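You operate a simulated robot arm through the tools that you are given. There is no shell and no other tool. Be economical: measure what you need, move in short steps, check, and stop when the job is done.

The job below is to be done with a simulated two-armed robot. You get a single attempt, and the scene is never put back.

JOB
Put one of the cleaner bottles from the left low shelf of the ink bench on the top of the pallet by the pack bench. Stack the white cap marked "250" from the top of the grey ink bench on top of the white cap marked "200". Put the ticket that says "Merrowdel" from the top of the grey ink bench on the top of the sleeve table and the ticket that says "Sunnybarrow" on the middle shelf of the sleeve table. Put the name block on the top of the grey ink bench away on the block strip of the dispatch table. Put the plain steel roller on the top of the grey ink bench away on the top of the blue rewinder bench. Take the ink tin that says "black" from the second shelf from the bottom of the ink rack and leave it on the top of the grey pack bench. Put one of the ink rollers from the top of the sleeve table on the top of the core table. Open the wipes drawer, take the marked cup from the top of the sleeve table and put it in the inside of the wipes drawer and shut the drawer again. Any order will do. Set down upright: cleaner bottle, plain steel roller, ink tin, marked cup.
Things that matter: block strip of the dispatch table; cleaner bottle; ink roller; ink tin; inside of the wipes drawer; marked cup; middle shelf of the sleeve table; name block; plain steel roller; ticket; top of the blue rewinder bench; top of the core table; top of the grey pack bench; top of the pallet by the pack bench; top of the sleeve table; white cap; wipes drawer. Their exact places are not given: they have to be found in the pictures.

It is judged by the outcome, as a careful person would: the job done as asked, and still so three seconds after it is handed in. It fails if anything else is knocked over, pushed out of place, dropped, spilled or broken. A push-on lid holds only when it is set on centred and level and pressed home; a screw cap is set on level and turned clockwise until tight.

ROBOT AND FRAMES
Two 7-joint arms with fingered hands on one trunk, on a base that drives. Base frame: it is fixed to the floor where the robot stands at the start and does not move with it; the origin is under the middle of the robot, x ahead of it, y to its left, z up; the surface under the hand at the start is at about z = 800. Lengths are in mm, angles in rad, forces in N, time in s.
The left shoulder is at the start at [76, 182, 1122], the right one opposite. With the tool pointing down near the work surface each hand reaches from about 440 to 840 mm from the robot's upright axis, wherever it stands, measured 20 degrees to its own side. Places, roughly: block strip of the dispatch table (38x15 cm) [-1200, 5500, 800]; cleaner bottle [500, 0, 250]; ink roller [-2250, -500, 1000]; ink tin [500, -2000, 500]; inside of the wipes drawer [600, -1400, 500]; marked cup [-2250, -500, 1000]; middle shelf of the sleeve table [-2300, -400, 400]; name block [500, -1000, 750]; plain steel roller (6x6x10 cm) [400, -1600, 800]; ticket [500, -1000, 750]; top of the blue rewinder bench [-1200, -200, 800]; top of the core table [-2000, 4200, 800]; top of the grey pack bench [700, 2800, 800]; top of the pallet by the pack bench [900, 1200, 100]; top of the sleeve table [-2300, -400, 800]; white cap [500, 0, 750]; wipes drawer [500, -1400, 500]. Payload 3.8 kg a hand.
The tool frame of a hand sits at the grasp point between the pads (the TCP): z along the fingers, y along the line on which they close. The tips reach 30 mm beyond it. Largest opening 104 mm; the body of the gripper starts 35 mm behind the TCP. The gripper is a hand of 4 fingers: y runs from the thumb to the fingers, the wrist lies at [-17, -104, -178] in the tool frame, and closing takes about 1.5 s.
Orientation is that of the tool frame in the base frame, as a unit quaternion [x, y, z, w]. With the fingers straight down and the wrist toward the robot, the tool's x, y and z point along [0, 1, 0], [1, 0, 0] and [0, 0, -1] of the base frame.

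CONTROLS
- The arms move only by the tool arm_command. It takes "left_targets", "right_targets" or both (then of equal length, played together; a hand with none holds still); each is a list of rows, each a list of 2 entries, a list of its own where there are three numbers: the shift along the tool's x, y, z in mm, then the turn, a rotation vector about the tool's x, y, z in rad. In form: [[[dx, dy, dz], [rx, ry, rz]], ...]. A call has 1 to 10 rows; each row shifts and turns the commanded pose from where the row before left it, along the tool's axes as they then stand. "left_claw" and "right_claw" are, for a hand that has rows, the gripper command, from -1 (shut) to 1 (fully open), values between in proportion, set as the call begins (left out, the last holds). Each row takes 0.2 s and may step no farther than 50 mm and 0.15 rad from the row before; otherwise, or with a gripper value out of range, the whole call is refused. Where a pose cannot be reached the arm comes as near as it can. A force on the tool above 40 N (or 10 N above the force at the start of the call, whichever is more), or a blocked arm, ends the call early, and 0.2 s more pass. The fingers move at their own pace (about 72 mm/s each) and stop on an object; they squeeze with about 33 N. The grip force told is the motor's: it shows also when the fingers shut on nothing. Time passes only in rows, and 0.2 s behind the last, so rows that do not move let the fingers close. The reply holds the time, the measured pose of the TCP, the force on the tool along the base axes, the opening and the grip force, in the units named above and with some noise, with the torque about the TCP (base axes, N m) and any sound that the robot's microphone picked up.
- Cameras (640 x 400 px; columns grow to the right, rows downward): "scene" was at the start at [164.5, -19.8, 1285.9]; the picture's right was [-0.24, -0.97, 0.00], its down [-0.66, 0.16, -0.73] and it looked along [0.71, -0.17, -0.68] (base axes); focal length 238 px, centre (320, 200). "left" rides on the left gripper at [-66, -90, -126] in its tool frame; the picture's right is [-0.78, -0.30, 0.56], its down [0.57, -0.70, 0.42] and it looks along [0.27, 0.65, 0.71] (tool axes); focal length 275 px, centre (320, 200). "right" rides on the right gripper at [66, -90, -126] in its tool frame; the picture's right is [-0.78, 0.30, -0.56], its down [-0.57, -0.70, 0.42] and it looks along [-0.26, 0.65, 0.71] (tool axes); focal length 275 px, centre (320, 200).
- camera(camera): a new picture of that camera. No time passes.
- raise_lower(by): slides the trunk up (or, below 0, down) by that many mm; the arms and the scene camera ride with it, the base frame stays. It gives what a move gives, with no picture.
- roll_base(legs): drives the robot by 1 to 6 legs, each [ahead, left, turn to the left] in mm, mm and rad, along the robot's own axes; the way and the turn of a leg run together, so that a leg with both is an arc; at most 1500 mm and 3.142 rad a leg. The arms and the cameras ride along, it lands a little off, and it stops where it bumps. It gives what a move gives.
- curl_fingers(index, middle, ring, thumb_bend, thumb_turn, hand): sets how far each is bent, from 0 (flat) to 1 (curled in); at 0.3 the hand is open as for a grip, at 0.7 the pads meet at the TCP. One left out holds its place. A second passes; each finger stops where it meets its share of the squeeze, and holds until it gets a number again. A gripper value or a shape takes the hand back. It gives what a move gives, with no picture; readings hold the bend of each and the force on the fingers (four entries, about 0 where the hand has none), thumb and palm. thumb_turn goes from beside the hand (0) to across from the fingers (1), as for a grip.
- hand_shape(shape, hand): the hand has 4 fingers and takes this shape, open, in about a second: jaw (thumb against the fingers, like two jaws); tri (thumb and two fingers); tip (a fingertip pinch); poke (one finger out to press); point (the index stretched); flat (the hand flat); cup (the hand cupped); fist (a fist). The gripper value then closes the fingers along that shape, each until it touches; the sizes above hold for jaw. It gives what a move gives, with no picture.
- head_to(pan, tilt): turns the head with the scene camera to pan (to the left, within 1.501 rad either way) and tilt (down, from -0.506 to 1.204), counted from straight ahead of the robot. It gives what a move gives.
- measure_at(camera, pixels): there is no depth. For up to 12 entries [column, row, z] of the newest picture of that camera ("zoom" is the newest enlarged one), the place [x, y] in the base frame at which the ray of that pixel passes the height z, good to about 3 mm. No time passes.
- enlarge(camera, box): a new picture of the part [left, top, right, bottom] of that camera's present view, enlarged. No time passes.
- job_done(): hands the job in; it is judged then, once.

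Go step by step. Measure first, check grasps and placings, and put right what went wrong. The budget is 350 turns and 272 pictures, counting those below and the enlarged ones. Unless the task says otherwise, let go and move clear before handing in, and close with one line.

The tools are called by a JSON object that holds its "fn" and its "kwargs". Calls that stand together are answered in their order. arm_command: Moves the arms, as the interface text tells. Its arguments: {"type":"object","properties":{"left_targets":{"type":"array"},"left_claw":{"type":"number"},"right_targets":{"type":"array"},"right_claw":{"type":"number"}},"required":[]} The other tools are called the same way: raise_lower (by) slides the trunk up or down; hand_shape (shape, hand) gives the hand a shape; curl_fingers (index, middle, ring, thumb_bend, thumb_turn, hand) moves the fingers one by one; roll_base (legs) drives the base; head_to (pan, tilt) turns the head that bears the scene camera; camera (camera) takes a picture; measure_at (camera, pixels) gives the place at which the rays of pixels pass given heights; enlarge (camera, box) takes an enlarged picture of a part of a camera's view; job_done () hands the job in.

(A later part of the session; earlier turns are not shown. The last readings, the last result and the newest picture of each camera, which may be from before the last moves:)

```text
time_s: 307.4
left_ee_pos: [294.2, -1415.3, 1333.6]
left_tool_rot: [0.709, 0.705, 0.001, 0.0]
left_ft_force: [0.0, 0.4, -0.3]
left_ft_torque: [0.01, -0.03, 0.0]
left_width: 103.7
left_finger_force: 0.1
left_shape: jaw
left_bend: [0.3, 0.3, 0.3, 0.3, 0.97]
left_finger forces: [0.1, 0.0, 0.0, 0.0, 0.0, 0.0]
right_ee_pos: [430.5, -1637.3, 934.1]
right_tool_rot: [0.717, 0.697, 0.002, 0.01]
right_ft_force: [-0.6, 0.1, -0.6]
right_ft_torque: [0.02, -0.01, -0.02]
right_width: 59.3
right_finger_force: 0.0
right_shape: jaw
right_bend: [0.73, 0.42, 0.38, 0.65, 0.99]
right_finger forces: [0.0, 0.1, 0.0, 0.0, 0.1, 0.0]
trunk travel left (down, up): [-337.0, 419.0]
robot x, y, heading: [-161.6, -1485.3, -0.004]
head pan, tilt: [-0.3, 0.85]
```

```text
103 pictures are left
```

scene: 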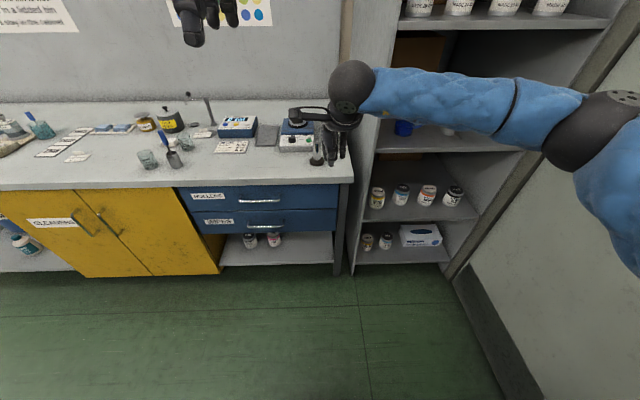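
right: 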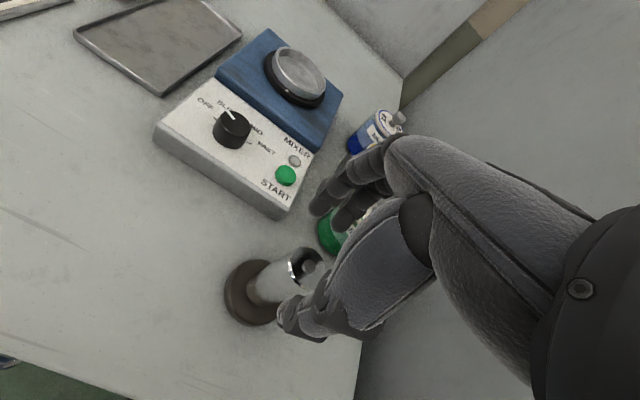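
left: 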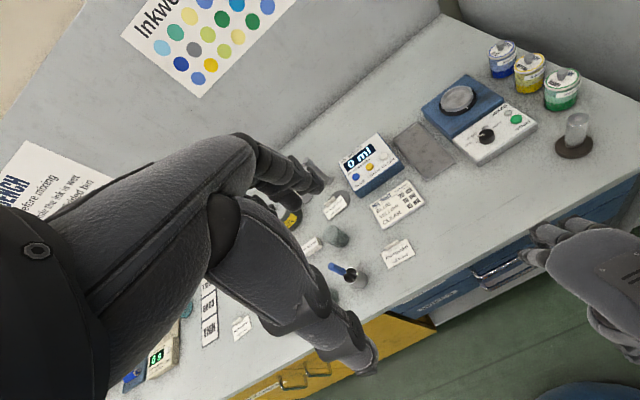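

{"fn": "arm_command", "kwargs": {"right_targets": [[[0, 0, 30], [0, 0, 0]], [[0, 0, 22], [0, 0, 0]], [[0, 0, 0], [0, 0, 0]]]}}

{"fn": "arm_command", "kwargs": {"right_targets": [[[0, 0, 0], [0, 0, 0]], [[0, 0, 0], [0, 0, 0]], [[0, 0, 0], [0, 0, 0]], [[0, 0, 0], [0, 0, 0]], [[0, 0, 0], [0, 0, 0]]], "right_claw": -1}}

{"fn": "camera", "kwargs": {"camera": "right"}}

```text
time_s: 308.2
left_ee_pos: [294.6, -1415.5, 1334.9]
left_tool_rot: [0.708, 0.706, 0.001, -0.001]
left_ft_force: [0.0, -0.3, 0.2]
left_ft_torque: [-0.01, -0.01, 0.04]
left_width: 103.6
left_finger_force: 0.0
left_shape: jaw
left_bend: [0.3, 0.3, 0.3, 0.3, 0.97]
left_finger forces: [0.1, 0.1, 0.0, 0.0, 0.0, 0.0]
right_ee_pos: [432.2, -1638.7, 882.3]
right_tool_rot: [0.717, 0.697, 0.0, 0.01]
right_ft_force: [-0.2, -0.5, -0.9]
right_ft_torque: [0.02, 0.02, -0.05]
right_width: 59.4
right_finger_force: 0.0
right_shape: jaw
right_bend: [0.73, 0.42, 0.38, 0.65, 0.99]
right_finger forces: [0.0, 0.1, 0.0, 0.0, 0.0, 0.0]
trunk travel left (down, up): [-337.0, 419.0]
robot x, y, heading: [-162.1, -1489.2, -0.004]
head pan, tilt: [-0.3, 0.85]
```

```text
time_s: 309.4
left_ee_pos: [295.2, -1415.1, 1334.1]
left_tool_rot: [0.708, 0.706, 0.001, 0.0]
left_ft_force: [0.3, -0.2, -0.1]
left_ft_torque: [0.0, -0.04, -0.01]
left_width: 103.7
left_finger_force: 0.0
left_shape: jaw
left_bend: [0.3, 0.3, 0.3, 0.3, 0.97]
left_finger forces: [0.0, 0.1, 0.0, 0.1, 0.0, 0.0]
right_ee_pos: [431.5, -1636.0, 882.4]
right_tool_rot: [0.717, 0.697, 0.001, 0.008]
right_ft_force: [-3.6, 3.4, 0.1]
right_ft_torque: [0.06, 0.03, 0.0]
right_width: 22.0
right_finger_force: 33.1
right_shape: jaw
right_bend: [0.73, 0.55, 0.63, 0.75, 1.0]
right_finger forces: [14.9, 9.9, 0.0, 0.1, 26.2, 0.0]
trunk travel left (down, up): [-337.0, 419.0]
robot x, y, heading: [-163.7, -1490.3, -0.003]
head pan, tilt: [-0.3, 0.85]
```

```text
102 pictures are left
```

right: 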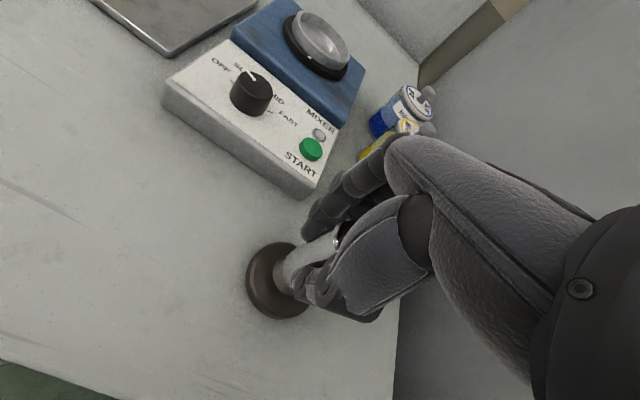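

{"fn": "arm_command", "kwargs": {"right_targets": [[[0, 0, -20], [0, 0, 0]], [[0, 0, -45], [0, 0, 0]], [[0, 0, -45], [0, 0, 0]], [[0, 0, -45], [0, 0, 0]], [[40, -20, -10], [0, 0, 0]], [[0, 0, 0], [0, 0, 0]]]}}

{"fn": "camera", "kwargs": {"camera": "right"}}

```text
time_s: 310.8
left_ee_pos: [297.1, -1418.2, 1333.9]
left_tool_rot: [0.708, 0.706, 0.001, -0.002]
left_ft_force: [0.2, -0.5, 0.3]
left_ft_torque: [-0.01, 0.0, -0.01]
left_width: 103.9
left_finger_force: 0.0
left_shape: jaw
left_bend: [0.3, 0.3, 0.3, 0.3, 0.97]
left_finger forces: [0.1, 0.1, 0.0, 0.0, 0.0, 0.2]
right_ee_pos: [411.1, -1597.3, 1046.7]
right_tool_rot: [0.718, 0.696, 0.001, 0.009]
right_ft_force: [0.3, -0.5, -15.9]
right_ft_torque: [0.11, 0.05, 0.0]
right_width: 20.5
right_finger_force: 32.8
right_shape: jaw
right_bend: [0.73, 0.55, 0.71, 0.75, 1.0]
right_finger forces: [13.6, 10.7, 1.7, 0.0, 21.8, 0.0]
trunk travel left (down, up): [-337.0, 419.0]
robot x, y, heading: [-159.0, -1488.2, -0.007]
head pan, tilt: [-0.3, 0.85]
```

```text
101 pictures are left
```

right: 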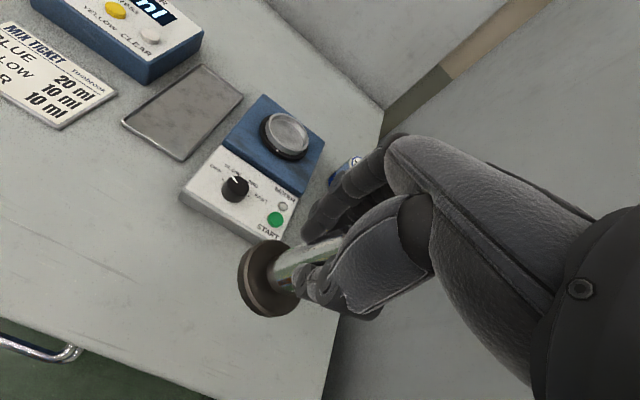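

Held (16 N weight). Raise the trunk, drive to the rewinder bench and turn to face it.

{"fn": "raise_lower", "kwargs": {"by": 150}}

{"fn": "roll_base", "kwargs": {"legs": [[-330, 0, 0], [0, 950, 0], [0, 0, 3.14]]}}

{"fn": "head_to", "kwargs": {"pan": 0, "tilt": 0.8}}

{"fn": "camera", "kwargs": {"camera": "scene"}}

{"fn": "camera", "kwargs": {"camera": "right"}}

```text
time_s: 312.5
left_ee_pos: [297.0, -1415.9, 1483.2]
left_tool_rot: [0.709, 0.705, 0.0, -0.001]
left_ft_force: [-0.4, -0.2, 0.2]
left_ft_torque: [0.03, -0.01, -0.02]
left_width: 104.0
left_finger_force: 0.0
left_shape: jaw
left_bend: [0.3, 0.3, 0.3, 0.3, 0.97]
left_finger forces: [0.1, 0.0, 0.0, 0.0, 0.1, 0.0]
right_ee_pos: [410.4, -1595.4, 1194.8]
right_tool_rot: [0.717, 0.697, -0.001, 0.008]
right_ft_force: [-0.1, 0.4, -16.0]
right_ft_torque: [0.08, 0.01, -0.03]
right_width: 20.2
right_finger_force: 32.9
right_shape: jaw
right_bend: [0.73, 0.55, 0.71, 0.75, 1.0]
right_finger forces: [13.9, 10.8, 1.8, 0.1, 21.6, 0.0]
trunk travel left (down, up): [-487.0, 269.0]
robot x, y, heading: [-163.0, -1488.6, -0.007]
head pan, tilt: [-0.3, 0.85]
```

```text
time_s: 326.7
left_ee_pos: [-947.8, -608.6, 1483.6]
left_tool_rot: [0.708, -0.706, 0.002, 0.0]
left_ft_force: [0.7, -0.5, 0.2]
left_ft_torque: [0.0, 0.02, 0.02]
left_width: 103.8
left_finger_force: 0.0
left_shape: jaw
left_bend: [0.3, 0.3, 0.3, 0.3, 0.97]
left_finger forces: [0.0, 0.0, 0.1, 0.0, 0.1, 0.0]
right_ee_pos: [-1061.8, -428.9, 1195.8]
right_tool_rot: [-0.7, 0.714, 0.009, -0.001]
right_ft_force: [1.0, -0.4, -15.6]
right_ft_torque: [-0.1, 0.01, 0.0]
right_width: 20.0
right_finger_force: 33.0
right_shape: jaw
right_bend: [0.73, 0.55, 0.71, 0.75, 1.0]
right_finger forces: [15.3, 10.7, 3.6, 0.1, 20.0, 0.1]
trunk travel left (down, up): [-487.0, 269.0]
robot x, y, heading: [-493.3, -530.2, -3.134]
head pan, tilt: [-0.3, 0.85]
```

```text
time_s: 327.5
left_ee_pos: [-947.3, -609.7, 1483.9]
left_tool_rot: [0.709, -0.705, 0.001, 0.0]
left_ft_force: [-0.1, -0.5, 1.0]
left_ft_torque: [-0.02, 0.02, -0.01]
left_width: 103.7
left_finger_force: 0.1
left_shape: jaw
left_bend: [0.3, 0.3, 0.3, 0.3, 0.97]
left_finger forces: [0.0, 0.1, 0.1, 0.1, 0.1, 0.2]
right_ee_pos: [-1061.9, -429.3, 1194.2]
right_tool_rot: [-0.7, 0.715, 0.009, 0.0]
right_ft_force: [-0.8, -0.4, -15.6]
right_ft_torque: [-0.04, -0.06, -0.03]
right_width: 20.0
right_finger_force: 33.1
right_shape: jaw
right_bend: [0.73, 0.55, 0.71, 0.75, 1.0]
right_finger forces: [15.6, 10.8, 3.8, 0.0, 20.6, 0.1]
trunk travel left (down, up): [-487.0, 269.0]
robot x, y, heading: [-491.2, -533.8, -3.135]
head pan, tilt: [0.0, 0.799]
```

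```text
100 pictures are left
```

scene: 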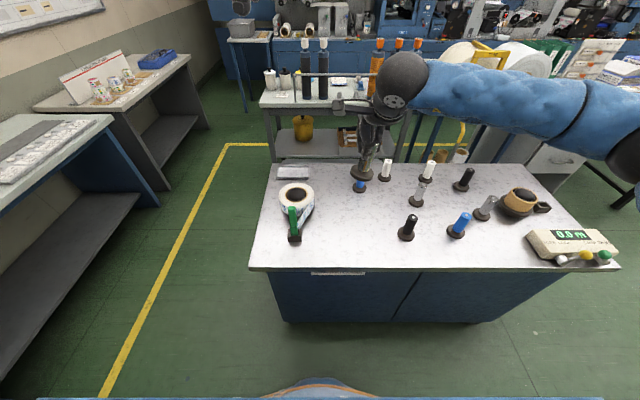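

```text
99 pictures are left
```

right: 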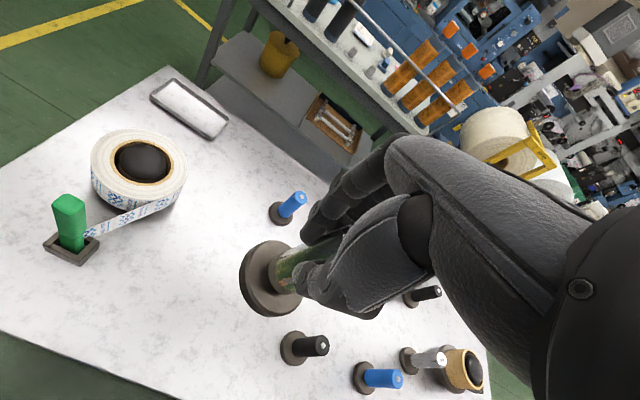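

{"fn": "measure_at", "kwargs": {"camera": "scene", "pixels": [[406, 235, 800], [406, 235, 850], [350, 242, 800], [350, 242, 850], [295, 238, 850], [400, 268, 850], [456, 233, 850], [359, 187, 850]]}}

{"fn": "measure_at", "kwargs": {"camera": "right", "pixels": [[293, 349, 800], [293, 349, 850], [230, 330, 850], [230, 330, 800], [70, 247, 850], [277, 213, 850]]}}

```text
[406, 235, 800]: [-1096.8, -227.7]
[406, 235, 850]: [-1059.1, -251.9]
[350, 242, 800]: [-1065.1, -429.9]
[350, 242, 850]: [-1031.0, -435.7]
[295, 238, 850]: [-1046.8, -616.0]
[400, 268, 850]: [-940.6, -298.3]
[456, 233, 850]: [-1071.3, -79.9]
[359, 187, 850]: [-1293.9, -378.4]
```

```text
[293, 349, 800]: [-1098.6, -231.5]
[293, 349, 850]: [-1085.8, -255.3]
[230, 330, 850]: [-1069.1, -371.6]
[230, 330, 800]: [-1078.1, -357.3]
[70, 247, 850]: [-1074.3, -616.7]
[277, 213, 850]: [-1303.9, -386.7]
```

Bench top z≈800; free spot at about (−1110,−425). Move forward 48 mm and lower the trunk 290.

{"fn": "arm_command", "kwargs": {"right_targets": [[[0, 45, 0], [0, 0, 0]], [[0, 0, 0], [0, 0, 0]]]}}

{"fn": "raise_lower", "kwargs": {"by": -285}}

{"fn": "camera", "kwargs": {"camera": "right"}}

```text
time_s: 328.1
left_ee_pos: [-945.6, -608.7, 1484.0]
left_tool_rot: [0.709, -0.705, 0.0, 0.0]
left_ft_force: [0.7, -0.9, 0.6]
left_ft_torque: [0.0, 0.04, 0.01]
left_width: 103.9
left_finger_force: 0.0
left_shape: jaw
left_bend: [0.3, 0.3, 0.3, 0.3, 0.97]
left_finger forces: [0.0, 0.0, 0.0, 0.0, 0.1, 0.0]
right_ee_pos: [-1106.1, -428.4, 1195.2]
right_tool_rot: [-0.7, 0.714, 0.008, 0.0]
right_ft_force: [1.6, 0.1, -13.7]
right_ft_torque: [-0.13, -0.06, -0.01]
right_width: 19.7
right_finger_force: 33.3
right_shape: jaw
right_bend: [0.73, 0.55, 0.71, 0.76, 1.0]
right_finger forces: [14.2, 11.0, 5.0, 0.1, 22.0, 0.0]
trunk travel left (down, up): [-487.0, 269.0]
robot x, y, heading: [-489.3, -534.6, -3.134]
head pan, tilt: [0.0, 0.799]
```

```text
time_s: 331.0
left_ee_pos: [-945.9, -608.5, 1198.9]
left_tool_rot: [0.708, -0.706, 0.001, 0.0]
left_ft_force: [-0.2, 0.1, 0.2]
left_ft_torque: [0.01, 0.0, 0.0]
left_width: 103.7
left_finger_force: 0.0
left_shape: jaw
left_bend: [0.3, 0.3, 0.3, 0.3, 0.97]
left_finger forces: [0.0, 0.0, 0.0, 0.0, 0.0, 0.0]
right_ee_pos: [-1106.5, -429.9, 911.6]
right_tool_rot: [-0.7, 0.714, 0.009, -0.001]
right_ft_force: [0.8, 0.0, -14.8]
right_ft_torque: [-0.09, -0.09, 0.0]
right_width: 19.8
right_finger_force: 33.2
right_shape: jaw
right_bend: [0.73, 0.55, 0.71, 0.76, 1.0]
right_finger forces: [14.0, 10.9, 5.2, 0.0, 21.9, 0.1]
trunk travel left (down, up): [-202.0, 554.0]
robot x, y, heading: [-486.3, -534.0, -3.138]
head pan, tilt: [0.0, 0.799]
```

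```text
98 pictures are left
```

right: 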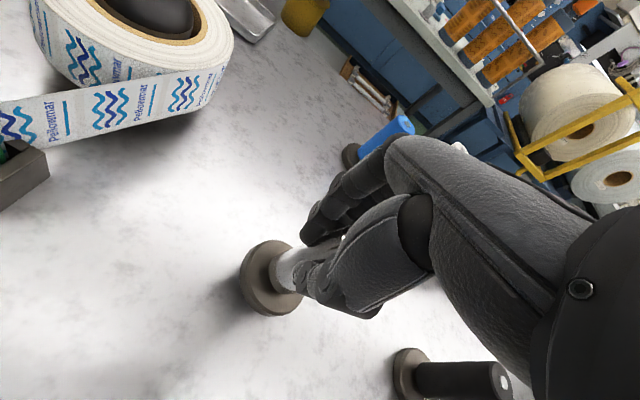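

{"fn": "arm_command", "kwargs": {"right_targets": [[[0, 0, 14], [0, 0, 0]], [[0, 0, 3], [0, 0, 0]], [[0, 0, 3], [0, 0, 0]], [[0, 0, 3], [0, 0, 0]], [[0, 0, 0], [0, 0, 0]]]}}

```text
time_s: 332.2
left_ee_pos: [-944.8, -610.1, 1198.8]
left_tool_rot: [0.708, -0.706, 0.001, 0.0]
left_ft_force: [0.8, 0.7, -0.6]
left_ft_torque: [0.0, 0.0, 0.05]
left_width: 103.8
left_finger_force: 0.1
left_shape: jaw
left_bend: [0.3, 0.3, 0.3, 0.3, 0.97]
left_finger forces: [0.0, 0.0, 0.0, 0.1, 0.0, 0.0]
right_ee_pos: [-1106.8, -429.6, 889.0]
right_tool_rot: [-0.701, 0.714, 0.01, -0.001]
right_ft_force: [-0.7, -2.4, -7.0]
right_ft_torque: [-0.11, 0.03, 0.06]
right_width: 19.9
right_finger_force: 33.0
right_shape: jaw
right_bend: [0.73, 0.55, 0.71, 0.76, 1.0]
right_finger forces: [15.5, 11.4, 4.4, 0.0, 23.2, 0.1]
trunk travel left (down, up): [-202.0, 554.0]
robot x, y, heading: [-486.9, -533.2, -3.136]
head pan, tilt: [0.0, 0.799]
```

Weight is transferring. Lower a bit more.

{"fn": "arm_command", "kwargs": {"right_targets": [[[0, 0, 2], [0, 0, 0]], [[0, 0, 2], [0, 0, 0]], [[0, 0, 0], [0, 0, 0]]]}}

{"fn": "camera", "kwargs": {"camera": "right"}}

```text
time_s: 333.0
left_ee_pos: [-944.6, -610.2, 1198.8]
left_tool_rot: [0.708, -0.706, 0.0, 0.0]
left_ft_force: [0.5, -0.3, 0.4]
left_ft_torque: [0.02, 0.01, 0.05]
left_width: 104.0
left_finger_force: 0.2
left_shape: jaw
left_bend: [0.3, 0.3, 0.3, 0.3, 0.97]
left_finger forces: [0.0, 0.0, 0.0, 0.0, 0.0, 0.1]
right_ee_pos: [-1106.7, -429.6, 885.7]
right_tool_rot: [-0.7, 0.714, 0.01, -0.001]
right_ft_force: [0.3, -8.1, 4.2]
right_ft_torque: [0.05, 0.11, 0.04]
right_width: 20.9
right_finger_force: 33.3
right_shape: jaw
right_bend: [0.73, 0.54, 0.72, 0.76, 1.0]
right_finger forces: [16.5, 13.4, 2.5, 0.0, 25.9, 0.1]
trunk travel left (down, up): [-202.0, 554.0]
robot x, y, heading: [-490.9, -529.2, -3.137]
head pan, tilt: [0.0, 0.799]
```

```text
97 pictures are left
```

right: 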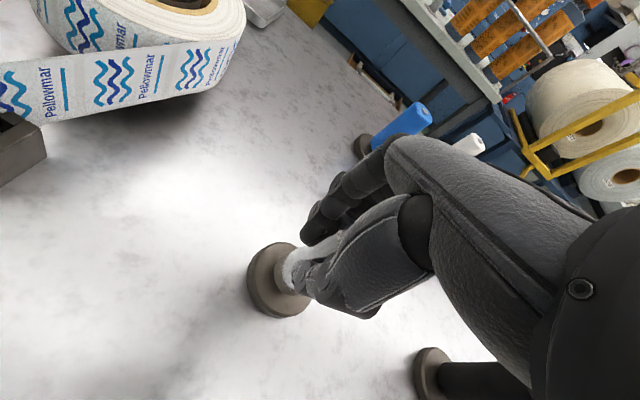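

{"fn": "arm_command", "kwargs": {"right_targets": [[[0, 0, 2], [0, 0, 0]], [[0, 0, 0], [0, 0, 0]]]}}

{"fn": "arm_command", "kwargs": {"right_targets": [[[0, 0, 0], [0, 0, 0]], [[0, 0, 0], [0, 0, 0]], [[0, 0, 0], [0, 0, 0]]], "right_claw": 0.2}}

{"fn": "camera", "kwargs": {"camera": "right"}}

```text
time_s: 333.6
left_ee_pos: [-943.7, -609.7, 1200.0]
left_tool_rot: [0.709, -0.705, 0.0, 0.0]
left_ft_force: [-0.3, 0.6, -1.0]
left_ft_torque: [0.03, -0.02, -0.03]
left_width: 103.6
left_finger_force: 0.0
left_shape: jaw
left_bend: [0.3, 0.3, 0.3, 0.3, 0.97]
left_finger forces: [0.0, 0.0, 0.0, 0.1, 0.0, 0.0]
right_ee_pos: [-1107.2, -429.5, 883.1]
right_tool_rot: [-0.7, 0.714, 0.01, -0.001]
right_ft_force: [-0.5, -4.7, 8.2]
right_ft_torque: [0.08, 0.13, 0.07]
right_width: 21.4
right_finger_force: 33.5
right_shape: jaw
right_bend: [0.73, 0.54, 0.72, 0.76, 1.0]
right_finger forces: [16.7, 14.0, 3.0, 0.0, 25.3, 0.0]
trunk travel left (down, up): [-202.0, 554.0]
robot x, y, heading: [-490.5, -535.5, -3.142]
head pan, tilt: [0.0, 0.799]
```

```text
time_s: 334.4
left_ee_pos: [-945.5, -607.5, 1199.3]
left_tool_rot: [0.709, -0.706, 0.0, 0.001]
left_ft_force: [0.0, 0.8, 0.1]
left_ft_torque: [0.01, 0.02, 0.01]
left_width: 103.8
left_finger_force: 0.0
left_shape: jaw
left_bend: [0.3, 0.3, 0.3, 0.3, 0.97]
left_finger forces: [0.0, 0.0, 0.0, 0.1, 0.0, 0.1]
right_ee_pos: [-1106.9, -428.7, 881.7]
right_tool_rot: [-0.699, 0.715, 0.01, 0.0]
right_ft_force: [0.4, 0.1, 1.1]
right_ft_torque: [-0.01, 0.0, 0.0]
right_width: 61.8
right_finger_force: 0.1
right_shape: jaw
right_bend: [0.73, 0.41, 0.37, 0.64, 0.99]
right_finger forces: [0.0, 0.1, 0.0, 0.1, 0.1, 0.0]
trunk travel left (down, up): [-202.0, 554.0]
robot x, y, heading: [-490.6, -530.4, -3.132]
head pan, tilt: [0.0, 0.799]
```

```text
96 pictures are left
```

right: 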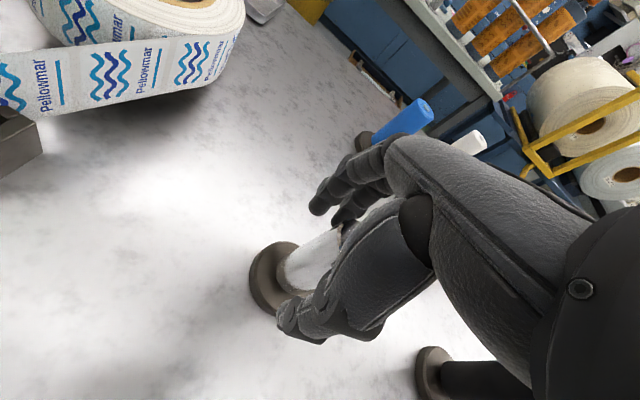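

The roller stands by itself. Rise clear and go back to the ink bench for the name block (left hand) and Sunnybarrow ticket (right hand).

{"fn": "arm_command", "kwargs": {"right_targets": [[[0, 0, -40], [0, 0, 0]], [[0, 0, -45], [0, 0, 0]], [[0, 0, -45], [0, 0, 0]], [[0, 0, -45], [0, 0, 0]], [[0, -40, -20], [0, 0, 0]]]}}

{"fn": "camera", "kwargs": {"camera": "right"}}

{"fn": "raise_lower", "kwargs": {"by": 140}}

{"fn": "roll_base", "kwargs": {"legs": [[0, 0, 3.137], [0, -600, 0], [380, 0, 0]]}}

{"fn": "head_to", "kwargs": {"pan": 0.1, "tilt": 0.9}}

{"fn": "camera", "kwargs": {"camera": "scene"}}

```text
time_s: 335.6
left_ee_pos: [-944.3, -608.6, 1199.7]
left_tool_rot: [0.708, -0.706, 0.002, 0.0]
left_ft_force: [0.6, -0.1, 0.2]
left_ft_torque: [-0.01, 0.01, -0.01]
left_width: 103.9
left_finger_force: 0.1
left_shape: jaw
left_bend: [0.3, 0.3, 0.3, 0.3, 0.97]
left_finger forces: [0.0, 0.1, 0.1, 0.0, 0.0, 0.0]
right_ee_pos: [-1061.9, -430.1, 1078.5]
right_tool_rot: [-0.699, 0.715, 0.01, -0.001]
right_ft_force: [0.6, 1.0, 0.1]
right_ft_torque: [0.01, -0.01, 0.0]
right_width: 61.8
right_finger_force: 0.1
right_shape: jaw
right_bend: [0.73, 0.41, 0.37, 0.63, 0.99]
right_finger forces: [0.1, 0.1, 0.1, 0.1, 0.1, 0.1]
trunk travel left (down, up): [-202.0, 554.0]
robot x, y, heading: [-488.8, -533.1, -3.136]
head pan, tilt: [0.0, 0.799]
```

```text
95 pictures are left
```

right: 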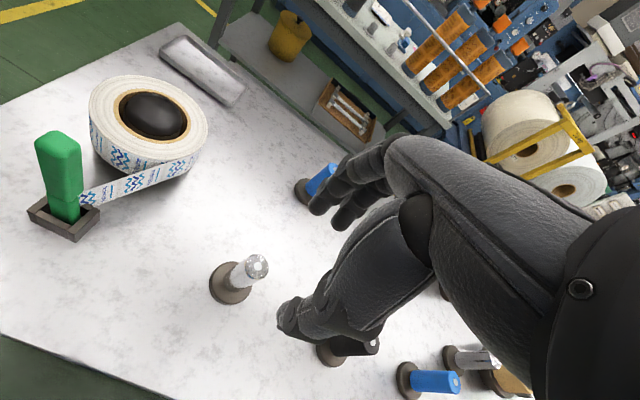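

```text
time_s: 337.2
left_ee_pos: [-945.6, -609.5, 1339.2]
left_tool_rot: [0.709, -0.706, 0.0, 0.0]
left_ft_force: [-0.5, 0.2, 0.4]
left_ft_torque: [-0.02, 0.0, 0.0]
left_width: 103.5
left_finger_force: 0.0
left_shape: jaw
left_bend: [0.3, 0.3, 0.3, 0.3, 0.97]
left_finger forces: [0.0, 0.0, 0.0, 0.1, 0.0, 0.0]
right_ee_pos: [-1064.6, -432.2, 1217.0]
right_tool_rot: [-0.7, 0.714, 0.009, 0.0]
right_ft_force: [0.0, 0.3, 0.0]
right_ft_torque: [0.01, -0.01, 0.03]
right_width: 62.2
right_finger_force: 0.0
right_shape: jaw
right_bend: [0.73, 0.41, 0.37, 0.63, 0.99]
right_finger forces: [0.1, 0.1, 0.0, 0.0, 0.0, 0.1]
trunk travel left (down, up): [-342.0, 414.0]
robot x, y, heading: [-489.2, -529.3, -3.138]
head pan, tilt: [0.0, 0.799]
```

```text
time_s: 350.0
left_ee_pos: [352.3, -1048.9, 1339.0]
left_tool_rot: [0.703, 0.711, 0.0, -0.001]
left_ft_force: [0.0, 0.2, 0.7]
left_ft_torque: [-0.01, 0.02, -0.01]
left_width: 103.8
left_finger_force: 0.0
left_shape: jaw
left_bend: [0.3, 0.3, 0.3, 0.3, 0.97]
left_finger forces: [0.0, 0.0, 0.0, 0.1, 0.0, 0.0]
right_ee_pos: [472.4, -1225.4, 1216.5]
right_tool_rot: [0.712, 0.702, 0.001, 0.009]
right_ft_force: [-0.5, 0.7, 0.1]
right_ft_torque: [-0.03, 0.0, 0.02]
right_width: 61.7
right_finger_force: 0.1
right_shape: jaw
right_bend: [0.73, 0.41, 0.37, 0.63, 0.99]
right_finger forces: [0.1, 0.0, 0.0, 0.1, 0.0, 0.0]
trunk travel left (down, up): [-342.0, 414.0]
robot x, y, heading: [-103.4, -1130.2, 0.009]
head pan, tilt: [0.0, 0.799]
```

```text
time_s: 350.7
left_ee_pos: [350.8, -1049.1, 1340.2]
left_tool_rot: [0.703, 0.711, 0.001, 0.0]
left_ft_force: [0.0, -0.1, -0.1]
left_ft_torque: [-0.03, -0.02, -0.02]
left_width: 103.5
left_finger_force: 0.1
left_shape: jaw
left_bend: [0.3, 0.3, 0.3, 0.3, 0.97]
left_finger forces: [0.1, 0.1, 0.0, 0.1, 0.1, 0.0]
right_ee_pos: [471.2, -1224.3, 1217.7]
right_tool_rot: [0.712, 0.702, 0.001, 0.01]
right_ft_force: [0.3, 0.3, -0.4]
right_ft_torque: [0.02, 0.01, 0.01]
right_width: 62.0
right_finger_force: 0.0
right_shape: jaw
right_bend: [0.73, 0.41, 0.37, 0.63, 0.99]
right_finger forces: [0.0, 0.0, 0.0, 0.1, 0.0, 0.0]
trunk travel left (down, up): [-342.0, 414.0]
robot x, y, heading: [-104.1, -1128.7, 0.007]
head pan, tilt: [0.099, 0.901]
```

```text
94 pictures are left
```

scene: 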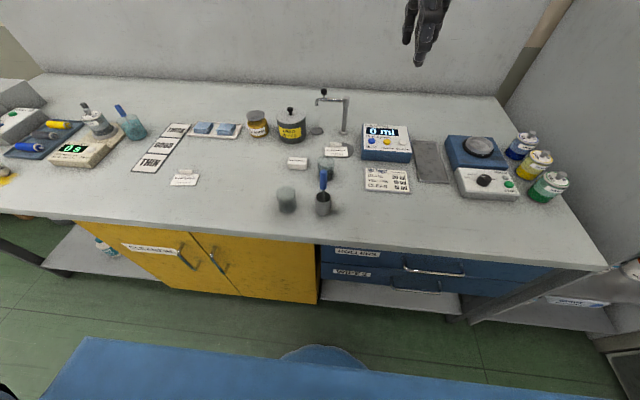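

Roller stands fine. Measure block (297,162), Sunnybarrow ticket (337,150), tap, and beakers.

{"fn": "enlarge", "kwargs": {"camera": "scene", "box": [270, 85, 370, 215]}}

{"fn": "measure_at", "kwargs": {"camera": "scene", "pixels": [[297, 160, 822], [288, 167, 800], [306, 168, 800], [337, 150, 803], [338, 144, 808], [344, 133, 800], [326, 178, 800], [322, 214, 800], [286, 211, 800], [290, 138, 800]]}}

```text
3.08 times, centred on (320, 150) of scene
```

zoom: 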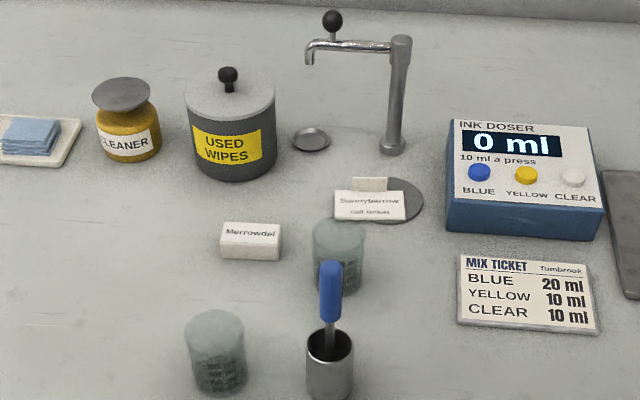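

```text
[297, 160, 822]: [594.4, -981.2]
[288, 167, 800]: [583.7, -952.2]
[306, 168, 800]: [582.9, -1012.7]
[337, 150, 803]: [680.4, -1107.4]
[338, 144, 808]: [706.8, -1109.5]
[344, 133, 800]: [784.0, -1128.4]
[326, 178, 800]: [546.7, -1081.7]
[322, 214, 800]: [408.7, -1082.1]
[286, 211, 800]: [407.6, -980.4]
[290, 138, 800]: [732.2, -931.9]
```

Lower the trunk 200 and bring the left hand above the name block (≈(597,−982)).

{"fn": "raise_lower", "kwargs": {"by": -200}}

{"fn": "arm_command", "kwargs": {"left_targets": [[[11, 40, 25], [0, 0, 0]], [[11, 40, 25], [0, 0, 0]], [[11, 40, 25], [0, 0, 0]], [[11, 40, 25], [0, 0, 0]], [[11, 40, 25], [0, 0, 0]], [[11, 40, 25], [0, 0, 0]], [[0, 0, 45], [0, 0, 0]], [[0, 0, 0], [0, 0, 0]]], "left_claw": 0.2}}

{"fn": "camera", "kwargs": {"camera": "left"}}

```text
time_s: 352.8
left_ee_pos: [351.2, -1048.5, 1140.9]
left_tool_rot: [0.704, 0.71, 0.001, 0.0]
left_ft_force: [-1.3, 0.0, 0.3]
left_ft_torque: [-0.02, -0.01, -0.01]
left_width: 104.0
left_finger_force: 0.0
left_shape: jaw
left_bend: [0.3, 0.3, 0.3, 0.3, 0.97]
left_finger forces: [0.0, 0.0, 0.0, 0.0, 0.0, 0.1]
right_ee_pos: [470.5, -1224.6, 1019.2]
right_tool_rot: [0.713, 0.702, 0.001, 0.01]
right_ft_force: [1.2, 0.6, 0.2]
right_ft_torque: [-0.01, -0.04, -0.01]
right_width: 62.2
right_finger_force: 0.0
right_shape: jaw
right_bend: [0.73, 0.41, 0.37, 0.63, 0.99]
right_finger forces: [0.0, 0.0, 0.1, 0.0, 0.0, 0.0]
trunk travel left (down, up): [-142.0, 614.0]
robot x, y, heading: [-105.0, -1130.0, 0.013]
head pan, tilt: [0.099, 0.901]
```

```text
time_s: 354.6
left_ee_pos: [590.7, -980.3, 943.3]
left_tool_rot: [0.704, 0.71, 0.001, -0.001]
left_ft_force: [0.2, 0.2, 0.7]
left_ft_torque: [-0.02, -0.01, 0.0]
left_width: 62.6
left_finger_force: 0.0
left_shape: jaw
left_bend: [0.73, 0.4, 0.37, 0.63, 0.99]
left_finger forces: [0.0, 0.0, 0.0, 0.0, 0.1, 0.0]
right_ee_pos: [471.4, -1223.9, 1017.5]
right_tool_rot: [0.712, 0.702, 0.0, 0.009]
right_ft_force: [0.1, 0.2, 0.2]
right_ft_torque: [0.0, -0.02, -0.02]
right_width: 62.3
right_finger_force: 0.1
right_shape: jaw
right_bend: [0.73, 0.41, 0.37, 0.63, 0.99]
right_finger forces: [0.0, 0.0, 0.1, 0.0, 0.0, 0.0]
trunk travel left (down, up): [-142.0, 614.0]
robot x, y, heading: [-104.6, -1128.5, 0.007]
head pan, tilt: [0.099, 0.901]
```

```text
92 pictures are left
```

left: 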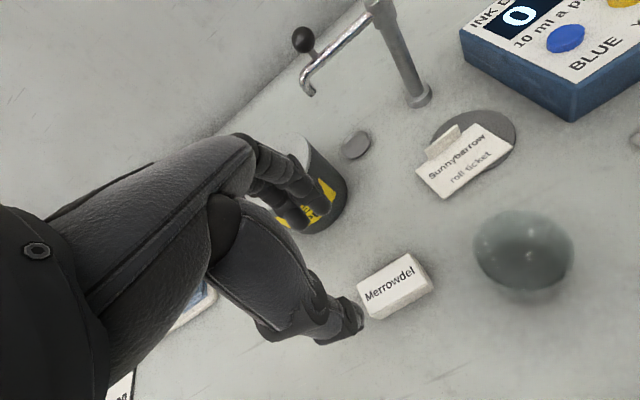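

{"fn": "measure_at", "kwargs": {"camera": "left", "pixels": [[392, 278, 822], [358, 284, 822], [414, 254, 822], [427, 275, 822], [366, 307, 822], [460, 132, 808], [427, 160, 808], [444, 146, 812]]}}

{"fn": "enlarge", "kwargs": {"camera": "left", "box": [330, 100, 530, 330]}}

```text
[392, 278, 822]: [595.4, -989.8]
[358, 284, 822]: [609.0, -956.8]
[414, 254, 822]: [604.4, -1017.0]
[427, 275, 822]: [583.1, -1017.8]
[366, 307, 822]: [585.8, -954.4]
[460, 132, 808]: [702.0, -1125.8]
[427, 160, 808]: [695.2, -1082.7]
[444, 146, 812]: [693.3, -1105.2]
```

```text
1.74 times, centred on (430, 215) of left
```

zoom: 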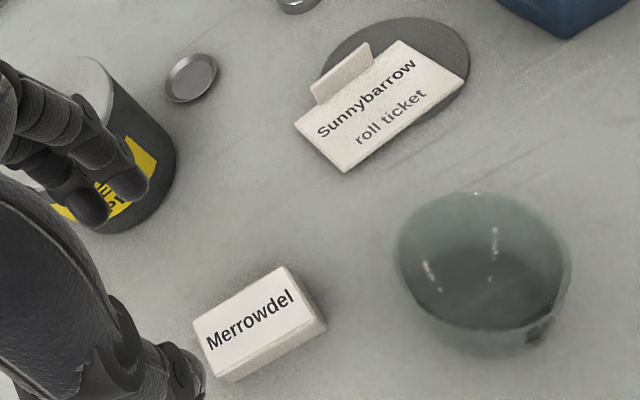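

Block top centre (595,−986), 62×24×22 mm. Descend and grip with the left hand.

{"fn": "arm_command", "kwargs": {"left_targets": [[[-6, 5, 35], [0, 0, 0]], [[0, 0, 40], [0, 0, 0]], [[0, 0, 32], [0, 0, 0]], [[0, 0, 0], [0, 0, 0]]]}}

{"fn": "arm_command", "kwargs": {"left_targets": [[[0, 0, 0], [0, 0, 0]], [[0, 0, 0], [0, 0, 0]], [[0, 0, 0], [0, 0, 0]], [[0, 0, 0], [0, 0, 0]], [[0, 0, 0], [0, 0, 0]], [[0, 0, -20], [0, 0, 0]], [[0, 0, -40], [0, 0, 0]], [[0, 0, 0], [0, 0, 0]]], "left_claw": -1}}

{"fn": "camera", "kwargs": {"camera": "left"}}

```text
time_s: 355.6
left_ee_pos: [595.6, -985.8, 839.0]
left_tool_rot: [0.703, 0.711, 0.001, 0.0]
left_ft_force: [0.4, -0.9, 0.0]
left_ft_torque: [0.0, 0.0, 0.05]
left_width: 62.8
left_finger_force: 0.2
left_shape: jaw
left_bend: [0.73, 0.4, 0.37, 0.63, 0.99]
left_finger forces: [0.0, 0.0, 0.0, 0.1, 0.1, 0.0]
right_ee_pos: [471.3, -1225.6, 1017.3]
right_tool_rot: [0.712, 0.702, 0.0, 0.009]
right_ft_force: [0.3, 0.8, -1.1]
right_ft_torque: [0.01, 0.01, 0.0]
right_width: 62.0
right_finger_force: 0.0
right_shape: jaw
right_bend: [0.73, 0.41, 0.37, 0.63, 0.99]
right_finger forces: [0.0, 0.0, 0.0, 0.0, 0.1, 0.1]
trunk travel left (down, up): [-142.0, 614.0]
robot x, y, heading: [-105.2, -1128.2, 0.013]
head pan, tilt: [0.099, 0.901]
```

```text
time_s: 357.4
left_ee_pos: [594.8, -985.4, 898.1]
left_tool_rot: [0.703, 0.711, 0.0, -0.001]
left_ft_force: [1.5, 0.9, 0.5]
left_ft_torque: [0.02, 0.03, 0.03]
left_width: 28.3
left_finger_force: 33.1
left_shape: jaw
left_bend: [0.74, 0.56, 0.55, 0.74, 1.0]
left_finger forces: [17.0, 8.9, 4.0, 0.0, 29.8, 0.0]
right_ee_pos: [471.7, -1225.1, 1017.4]
right_tool_rot: [0.712, 0.702, 0.001, 0.009]
right_ft_force: [0.5, 1.2, -0.2]
right_ft_torque: [-0.01, 0.01, -0.01]
right_width: 61.9
right_finger_force: 0.2
right_shape: jaw
right_bend: [0.73, 0.41, 0.37, 0.63, 0.99]
right_finger forces: [0.0, 0.0, 0.1, 0.0, 0.0, 0.0]
trunk travel left (down, up): [-142.0, 614.0]
robot x, y, heading: [-104.2, -1128.4, 0.014]
head pan, tilt: [0.099, 0.901]
```

```text
90 pictures are left
```

left: 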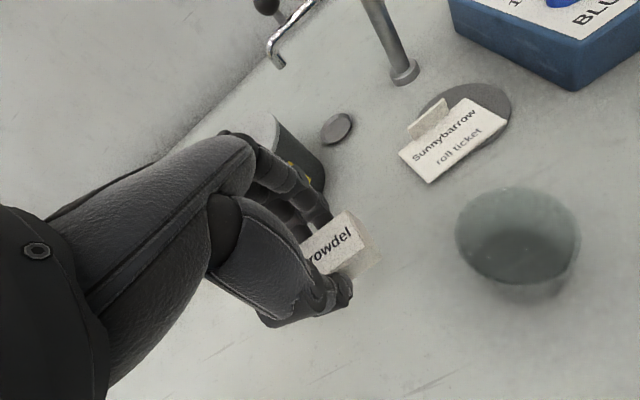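

Block held. Raise the left hand, shift the base so the right hand can reach the Sunnybarrow fin at ≈(699,−1105).

{"fn": "arm_command", "kwargs": {"left_targets": [[[0, 0, -45], [0, 0, 0]], [[0, 0, -45], [0, 0, 0]], [[0, -10, -45], [0, 0, 0]], [[10, -40, -20], [0, 0, 0]], [[10, -40, -20], [0, 0, 0]]]}}

{"fn": "roll_base", "kwargs": {"legs": [[95, 165, -0.012]]}}

{"fn": "arm_command", "kwargs": {"right_targets": [[[-15, 40, 0], [0, 0, 0]], [[-15, 40, 0], [0, 0, 0]], [[-15, 40, 20], [0, 0, 0]], [[0, 5, 40], [0, 0, 0]], [[0, 0, 30], [0, 0, 0]], [[0, 0, 0], [0, 0, 0]]], "right_claw": -0.15}}

{"fn": "camera", "kwargs": {"camera": "right"}}

```text
time_s: 358.6
left_ee_pos: [503.5, -968.5, 1075.4]
left_tool_rot: [0.703, 0.711, 0.001, -0.001]
left_ft_force: [0.7, 1.1, -0.9]
left_ft_torque: [-0.01, 0.01, 0.0]
left_width: 28.3
left_finger_force: 32.4
left_shape: jaw
left_bend: [0.74, 0.56, 0.55, 0.74, 1.0]
left_finger forces: [17.0, 8.9, 4.1, 0.0, 29.9, 0.0]
right_ee_pos: [470.0, -1225.1, 1017.9]
right_tool_rot: [0.713, 0.702, 0.001, 0.01]
right_ft_force: [-0.5, 0.8, 0.6]
right_ft_torque: [0.0, -0.01, -0.01]
right_width: 61.8
right_finger_force: 0.1
right_shape: jaw
right_bend: [0.73, 0.41, 0.37, 0.63, 0.99]
right_finger forces: [0.0, 0.1, 0.0, 0.0, 0.1, 0.0]
trunk travel left (down, up): [-142.0, 614.0]
robot x, y, heading: [-103.6, -1128.5, 0.006]
head pan, tilt: [0.099, 0.901]
```

```text
time_s: 360.2
left_ee_pos: [601.6, -807.0, 1074.0]
left_tool_rot: [0.708, 0.706, 0.001, -0.001]
left_ft_force: [0.6, 0.1, -0.8]
left_ft_torque: [0.02, 0.02, 0.0]
left_width: 28.5
left_finger_force: 32.9
left_shape: jaw
left_bend: [0.74, 0.56, 0.55, 0.74, 1.0]
left_finger forces: [17.0, 8.9, 4.1, 0.0, 29.9, 0.0]
right_ee_pos: [564.3, -1063.6, 1017.0]
right_tool_rot: [0.717, 0.697, 0.0, 0.009]
right_ft_force: [0.6, -0.8, -0.3]
right_ft_torque: [-0.01, 0.02, 0.03]
right_width: 62.1
right_finger_force: 0.1
right_shape: jaw
right_bend: [0.73, 0.41, 0.37, 0.63, 0.99]
right_finger forces: [0.0, 0.0, 0.0, 0.0, 0.1, 0.0]
trunk travel left (down, up): [-142.0, 614.0]
robot x, y, heading: [-7.9, -961.0, -0.001]
head pan, tilt: [0.099, 0.901]
```

```text
time_s: 361.6
left_ee_pos: [601.7, -806.9, 1073.2]
left_tool_rot: [0.708, 0.706, 0.001, -0.001]
left_ft_force: [0.3, -0.3, -1.3]
left_ft_torque: [0.05, 0.0, 0.0]
left_width: 28.4
left_finger_force: 32.7
left_shape: jaw
left_bend: [0.74, 0.56, 0.55, 0.74, 1.0]
left_finger forces: [16.9, 8.8, 4.0, 0.0, 29.8, 0.0]
right_ee_pos: [688.9, -1113.2, 929.5]
right_tool_rot: [0.716, 0.698, 0.0, 0.011]
right_ft_force: [0.1, 0.8, 0.3]
right_ft_torque: [-0.01, -0.04, 0.0]
right_width: 44.5
right_finger_force: 0.0
right_shape: jaw
right_bend: [0.74, 0.48, 0.44, 0.71, 1.0]
right_finger forces: [0.1, 0.1, 0.0, 0.0, 0.1, 0.1]
trunk travel left (down, up): [-142.0, 614.0]
robot x, y, heading: [-9.7, -957.6, 0.001]
head pan, tilt: [0.099, 0.901]
```

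```text
89 pictures are left
```

right: 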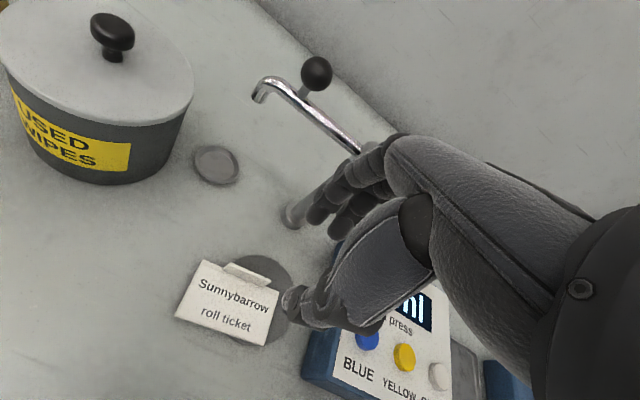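

{"fn": "measure_at", "kwargs": {"camera": "right", "pixels": [[226, 272, 806], [269, 288, 806], [228, 264, 820], [271, 281, 820], [203, 261, 803], [280, 291, 803], [293, 217, 800], [264, 345, 803]]}}

```text
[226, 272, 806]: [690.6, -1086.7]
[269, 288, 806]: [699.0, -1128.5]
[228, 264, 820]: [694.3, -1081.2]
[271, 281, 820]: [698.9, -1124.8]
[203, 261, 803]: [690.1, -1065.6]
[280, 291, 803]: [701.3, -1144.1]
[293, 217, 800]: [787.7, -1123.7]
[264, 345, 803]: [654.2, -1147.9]
```

Fin centre (695,−1106), rotated ~0.15 rad. Rotate the hand to match, descend, close, and lift.

{"fn": "arm_command", "kwargs": {"right_targets": [[[7, 7, 20], [0, 0, -0.09]], [[0, 0, 30], [0, 0, -0.085]], [[0, 0, 30], [0, 0, 0]], [[0, 0, 12], [0, 0, 0]], [[0, 0, 0], [0, 0, 0]]]}}

{"fn": "enlarge", "kwargs": {"camera": "right", "box": [190, 170, 430, 350]}}

```text
time_s: 362.8
left_ee_pos: [602.4, -807.4, 1073.3]
left_tool_rot: [0.708, 0.706, 0.001, -0.001]
left_ft_force: [0.7, -0.5, -0.1]
left_ft_torque: [-0.01, -0.01, 0.01]
left_width: 28.4
left_finger_force: 33.1
left_shape: jaw
left_bend: [0.74, 0.56, 0.55, 0.74, 1.0]
left_finger forces: [17.0, 8.7, 4.1, 0.1, 29.9, 0.0]
right_ee_pos: [697.3, -1107.4, 838.0]
right_tool_rot: [0.653, 0.757, 0.001, 0.011]
right_ft_force: [-0.2, -0.5, 4.5]
right_ft_torque: [-0.01, 0.14, -0.01]
right_width: 44.5
right_finger_force: 0.1
right_shape: jaw
right_bend: [0.74, 0.48, 0.44, 0.72, 1.0]
right_finger forces: [0.1, 0.0, 0.0, 0.0, 4.3, 0.0]
trunk travel left (down, up): [-142.0, 614.0]
robot x, y, heading: [-8.6, -962.1, -0.002]
head pan, tilt: [0.099, 0.901]
```

```text
2.22 times, centred on (310, 260) of right
```

zoom: 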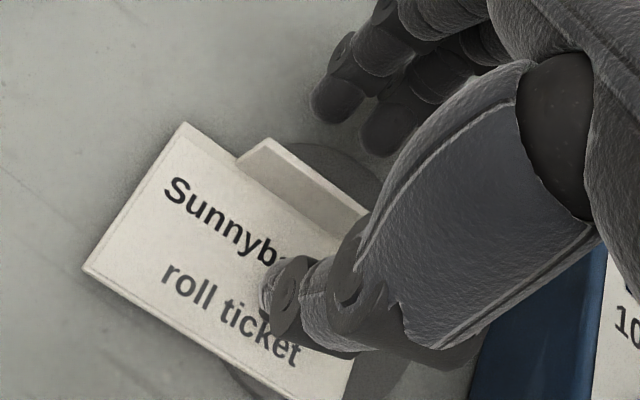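

Thumb touches the card; raise 2 mm and close, then lift.

{"fn": "arm_command", "kwargs": {"right_targets": [[[0, 0, -2], [0, 0, 0]], [[0, 0, 0], [0, 0, 0]], [[0, 0, 0], [0, 0, 0]], [[0, 0, 0], [0, 0, 0]], [[0, 0, 0], [0, 0, 0]], [[0, 0, 0], [0, 0, 0]], [[0, 0, -20], [0, 0, 0]], [[0, 0, -45], [0, 0, 0]], [[0, 0, 0], [0, 0, 0]]], "right_claw": -1}}

{"fn": "camera", "kwargs": {"camera": "right"}}

```text
time_s: 364.8
left_ee_pos: [601.9, -807.3, 1074.2]
left_tool_rot: [0.708, 0.706, 0.001, -0.001]
left_ft_force: [-0.5, -0.3, -0.7]
left_ft_torque: [0.04, 0.05, 0.02]
left_width: 28.2
left_finger_force: 33.1
left_shape: jaw
left_bend: [0.74, 0.56, 0.55, 0.74, 1.0]
left_finger forces: [17.0, 8.8, 4.1, 0.0, 29.9, 0.0]
right_ee_pos: [697.4, -1108.1, 904.5]
right_tool_rot: [0.653, 0.758, -0.001, 0.009]
right_ft_force: [-0.3, 0.6, -0.4]
right_ft_torque: [-0.01, -0.02, -0.02]
right_width: 7.1
right_finger_force: 32.9
right_shape: jaw
right_bend: [0.7, 0.7, 0.7, 0.77, 1.0]
right_finger forces: [15.8, 7.2, 0.1, 0.0, 23.7, 0.1]
trunk travel left (down, up): [-142.0, 614.0]
robot x, y, heading: [-9.6, -961.9, -0.001]
head pan, tilt: [0.099, 0.901]
```

```text
87 pictures are left
```

right: 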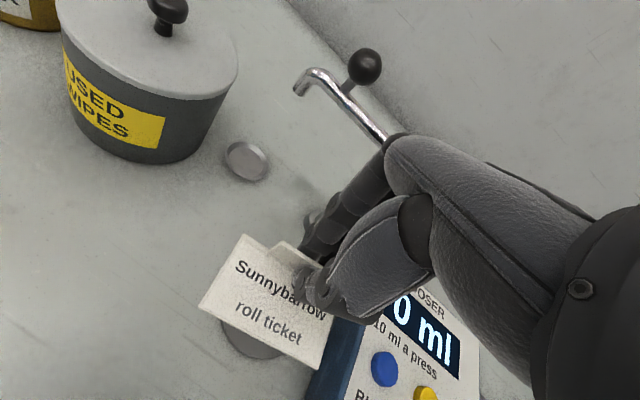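

Sunnybarrow held. Pull both hands back and up, then drive back around to behind the sleeve table.

{"fn": "arm_command", "kwargs": {"right_targets": [[[0, -5, -45], [0, 0, 0.09]], [[0, -5, -45], [0, 0, 0.085]], [[0, -45, -15], [0, 0, 0]], [[0, -48, -10], [0, 0, 0]], [[0, -48, 0], [0, 0, 0]], [[0, -48, 0], [0, 0, 0]]], "left_targets": [[[0, -5, -30], [0, 0, 0]], [[0, -20, -30], [0, 0, 0]], [[0, -30, 0], [0, 0, 0]], [[0, -30, 0], [0, 0, 0]], [[0, -30, 0], [0, 0, 0]], [[0, 0, 0], [0, 0, 0]]]}}

{"fn": "roll_base", "kwargs": {"legs": [[-500, 0, 0], [0, -330, 0], [-1500, 0, 0], [-890, 0, 0], [0, 840, 0]]}}

{"fn": "head_to", "kwargs": {"pan": 0, "tilt": 0.95}}

{"fn": "camera", "kwargs": {"camera": "scene"}}

```text
time_s: 366.2
left_ee_pos: [484.5, -807.6, 1134.3]
left_tool_rot: [0.708, 0.706, 0.001, 0.0]
left_ft_force: [1.1, -0.4, 0.4]
left_ft_torque: [0.0, -0.02, -0.03]
left_width: 27.9
left_finger_force: 33.6
left_shape: jaw
left_bend: [0.74, 0.56, 0.55, 0.74, 1.0]
left_finger forces: [17.0, 8.8, 4.0, 0.0, 29.9, 0.0]
right_ee_pos: [496.5, -1102.7, 1017.7]
right_tool_rot: [0.717, 0.697, 0.001, 0.01]
right_ft_force: [-0.8, 0.3, -0.2]
right_ft_torque: [0.0, -0.01, -0.03]
right_width: 7.0
right_finger_force: 33.5
right_shape: jaw
right_bend: [0.7, 0.7, 0.7, 0.77, 1.0]
right_finger forces: [15.7, 7.2, 0.1, 0.0, 23.9, 0.0]
trunk travel left (down, up): [-142.0, 614.0]
robot x, y, heading: [-7.2, -963.4, 0.002]
head pan, tilt: [0.099, 0.901]
```

```text
time_s: 386.3
left_ee_pos: [-2423.4, -296.3, 1134.6]
left_tool_rot: [0.7, 0.714, 0.0, 0.0]
left_ft_force: [-1.1, 0.4, -0.7]
left_ft_torque: [-0.01, -0.02, 0.01]
left_width: 28.2
left_finger_force: 32.9
left_shape: jaw
left_bend: [0.74, 0.56, 0.55, 0.74, 1.0]
left_finger forces: [17.0, 8.8, 4.0, 0.0, 29.8, 0.1]
right_ee_pos: [-2405.8, -591.0, 1018.1]
right_tool_rot: [0.709, 0.706, 0.001, 0.01]
right_ft_force: [-1.0, 0.5, 0.9]
right_ft_torque: [-0.01, -0.04, -0.01]
right_width: 7.2
right_finger_force: 33.0
right_shape: jaw
right_bend: [0.7, 0.7, 0.7, 0.77, 1.0]
right_finger forces: [15.7, 7.2, 0.1, 0.0, 24.0, 0.0]
trunk travel left (down, up): [-142.0, 614.0]
robot x, y, heading: [-2915.7, -462.1, 0.016]
head pan, tilt: [0.099, 0.901]
```

```text
time_s: 387.0
left_ee_pos: [-2423.7, -297.9, 1135.1]
left_tool_rot: [0.7, 0.714, 0.0, 0.0]
left_ft_force: [-0.6, -0.1, 0.2]
left_ft_torque: [-0.03, -0.01, -0.01]
left_width: 28.4
left_finger_force: 33.4
left_shape: jaw
left_bend: [0.74, 0.56, 0.55, 0.74, 1.0]
left_finger forces: [17.0, 8.9, 4.0, 0.0, 30.0, 0.0]
right_ee_pos: [-2406.3, -590.9, 1017.2]
right_tool_rot: [0.71, 0.704, 0.0, 0.009]
right_ft_force: [-0.1, -0.3, -0.5]
right_ft_torque: [-0.02, 0.0, 0.01]
right_width: 7.1
right_finger_force: 33.0
right_shape: jaw
right_bend: [0.7, 0.7, 0.7, 0.77, 1.0]
right_finger forces: [15.7, 7.2, 0.0, 0.0, 24.0, 0.0]
trunk travel left (down, up): [-142.0, 614.0]
robot x, y, heading: [-2916.0, -458.9, 0.016]
head pan, tilt: [0.0, 0.949]
```

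```text
86 pictures are left
```

scene: 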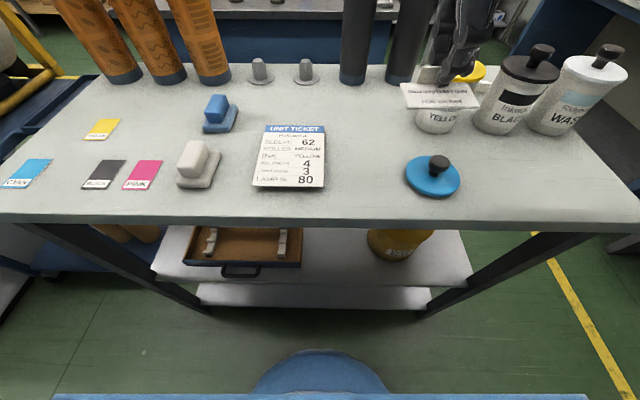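

{"fn": "measure_at", "kwargs": {"camera": "scene", "pixels": [[320, 285, 350], [320, 285, 400], [320, 285, 450], [320, 307, 150], [320, 226, 850], [340, 255, 400], [340, 255, 450], [368, 250, 450], [302, 250, 450]]}}

{"fn": "camera", "kwargs": {"camera": "left"}}

```text
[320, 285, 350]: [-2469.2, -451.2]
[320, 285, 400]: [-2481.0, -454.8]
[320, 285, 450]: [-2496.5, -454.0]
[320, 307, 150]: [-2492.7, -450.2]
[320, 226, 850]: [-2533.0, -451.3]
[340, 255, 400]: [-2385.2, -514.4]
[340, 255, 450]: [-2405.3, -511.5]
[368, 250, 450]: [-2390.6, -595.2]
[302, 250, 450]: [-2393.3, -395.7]
```

```text
85 pictures are left
```

left: 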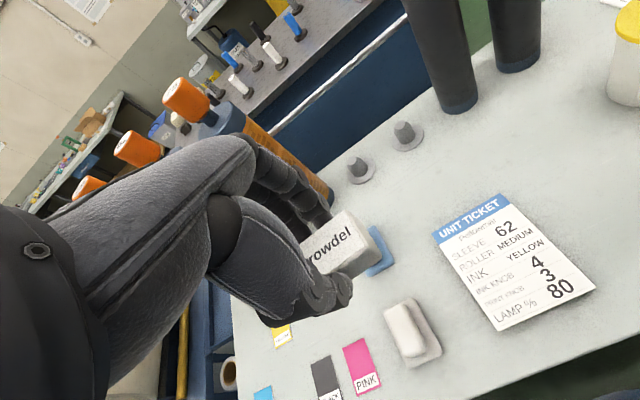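

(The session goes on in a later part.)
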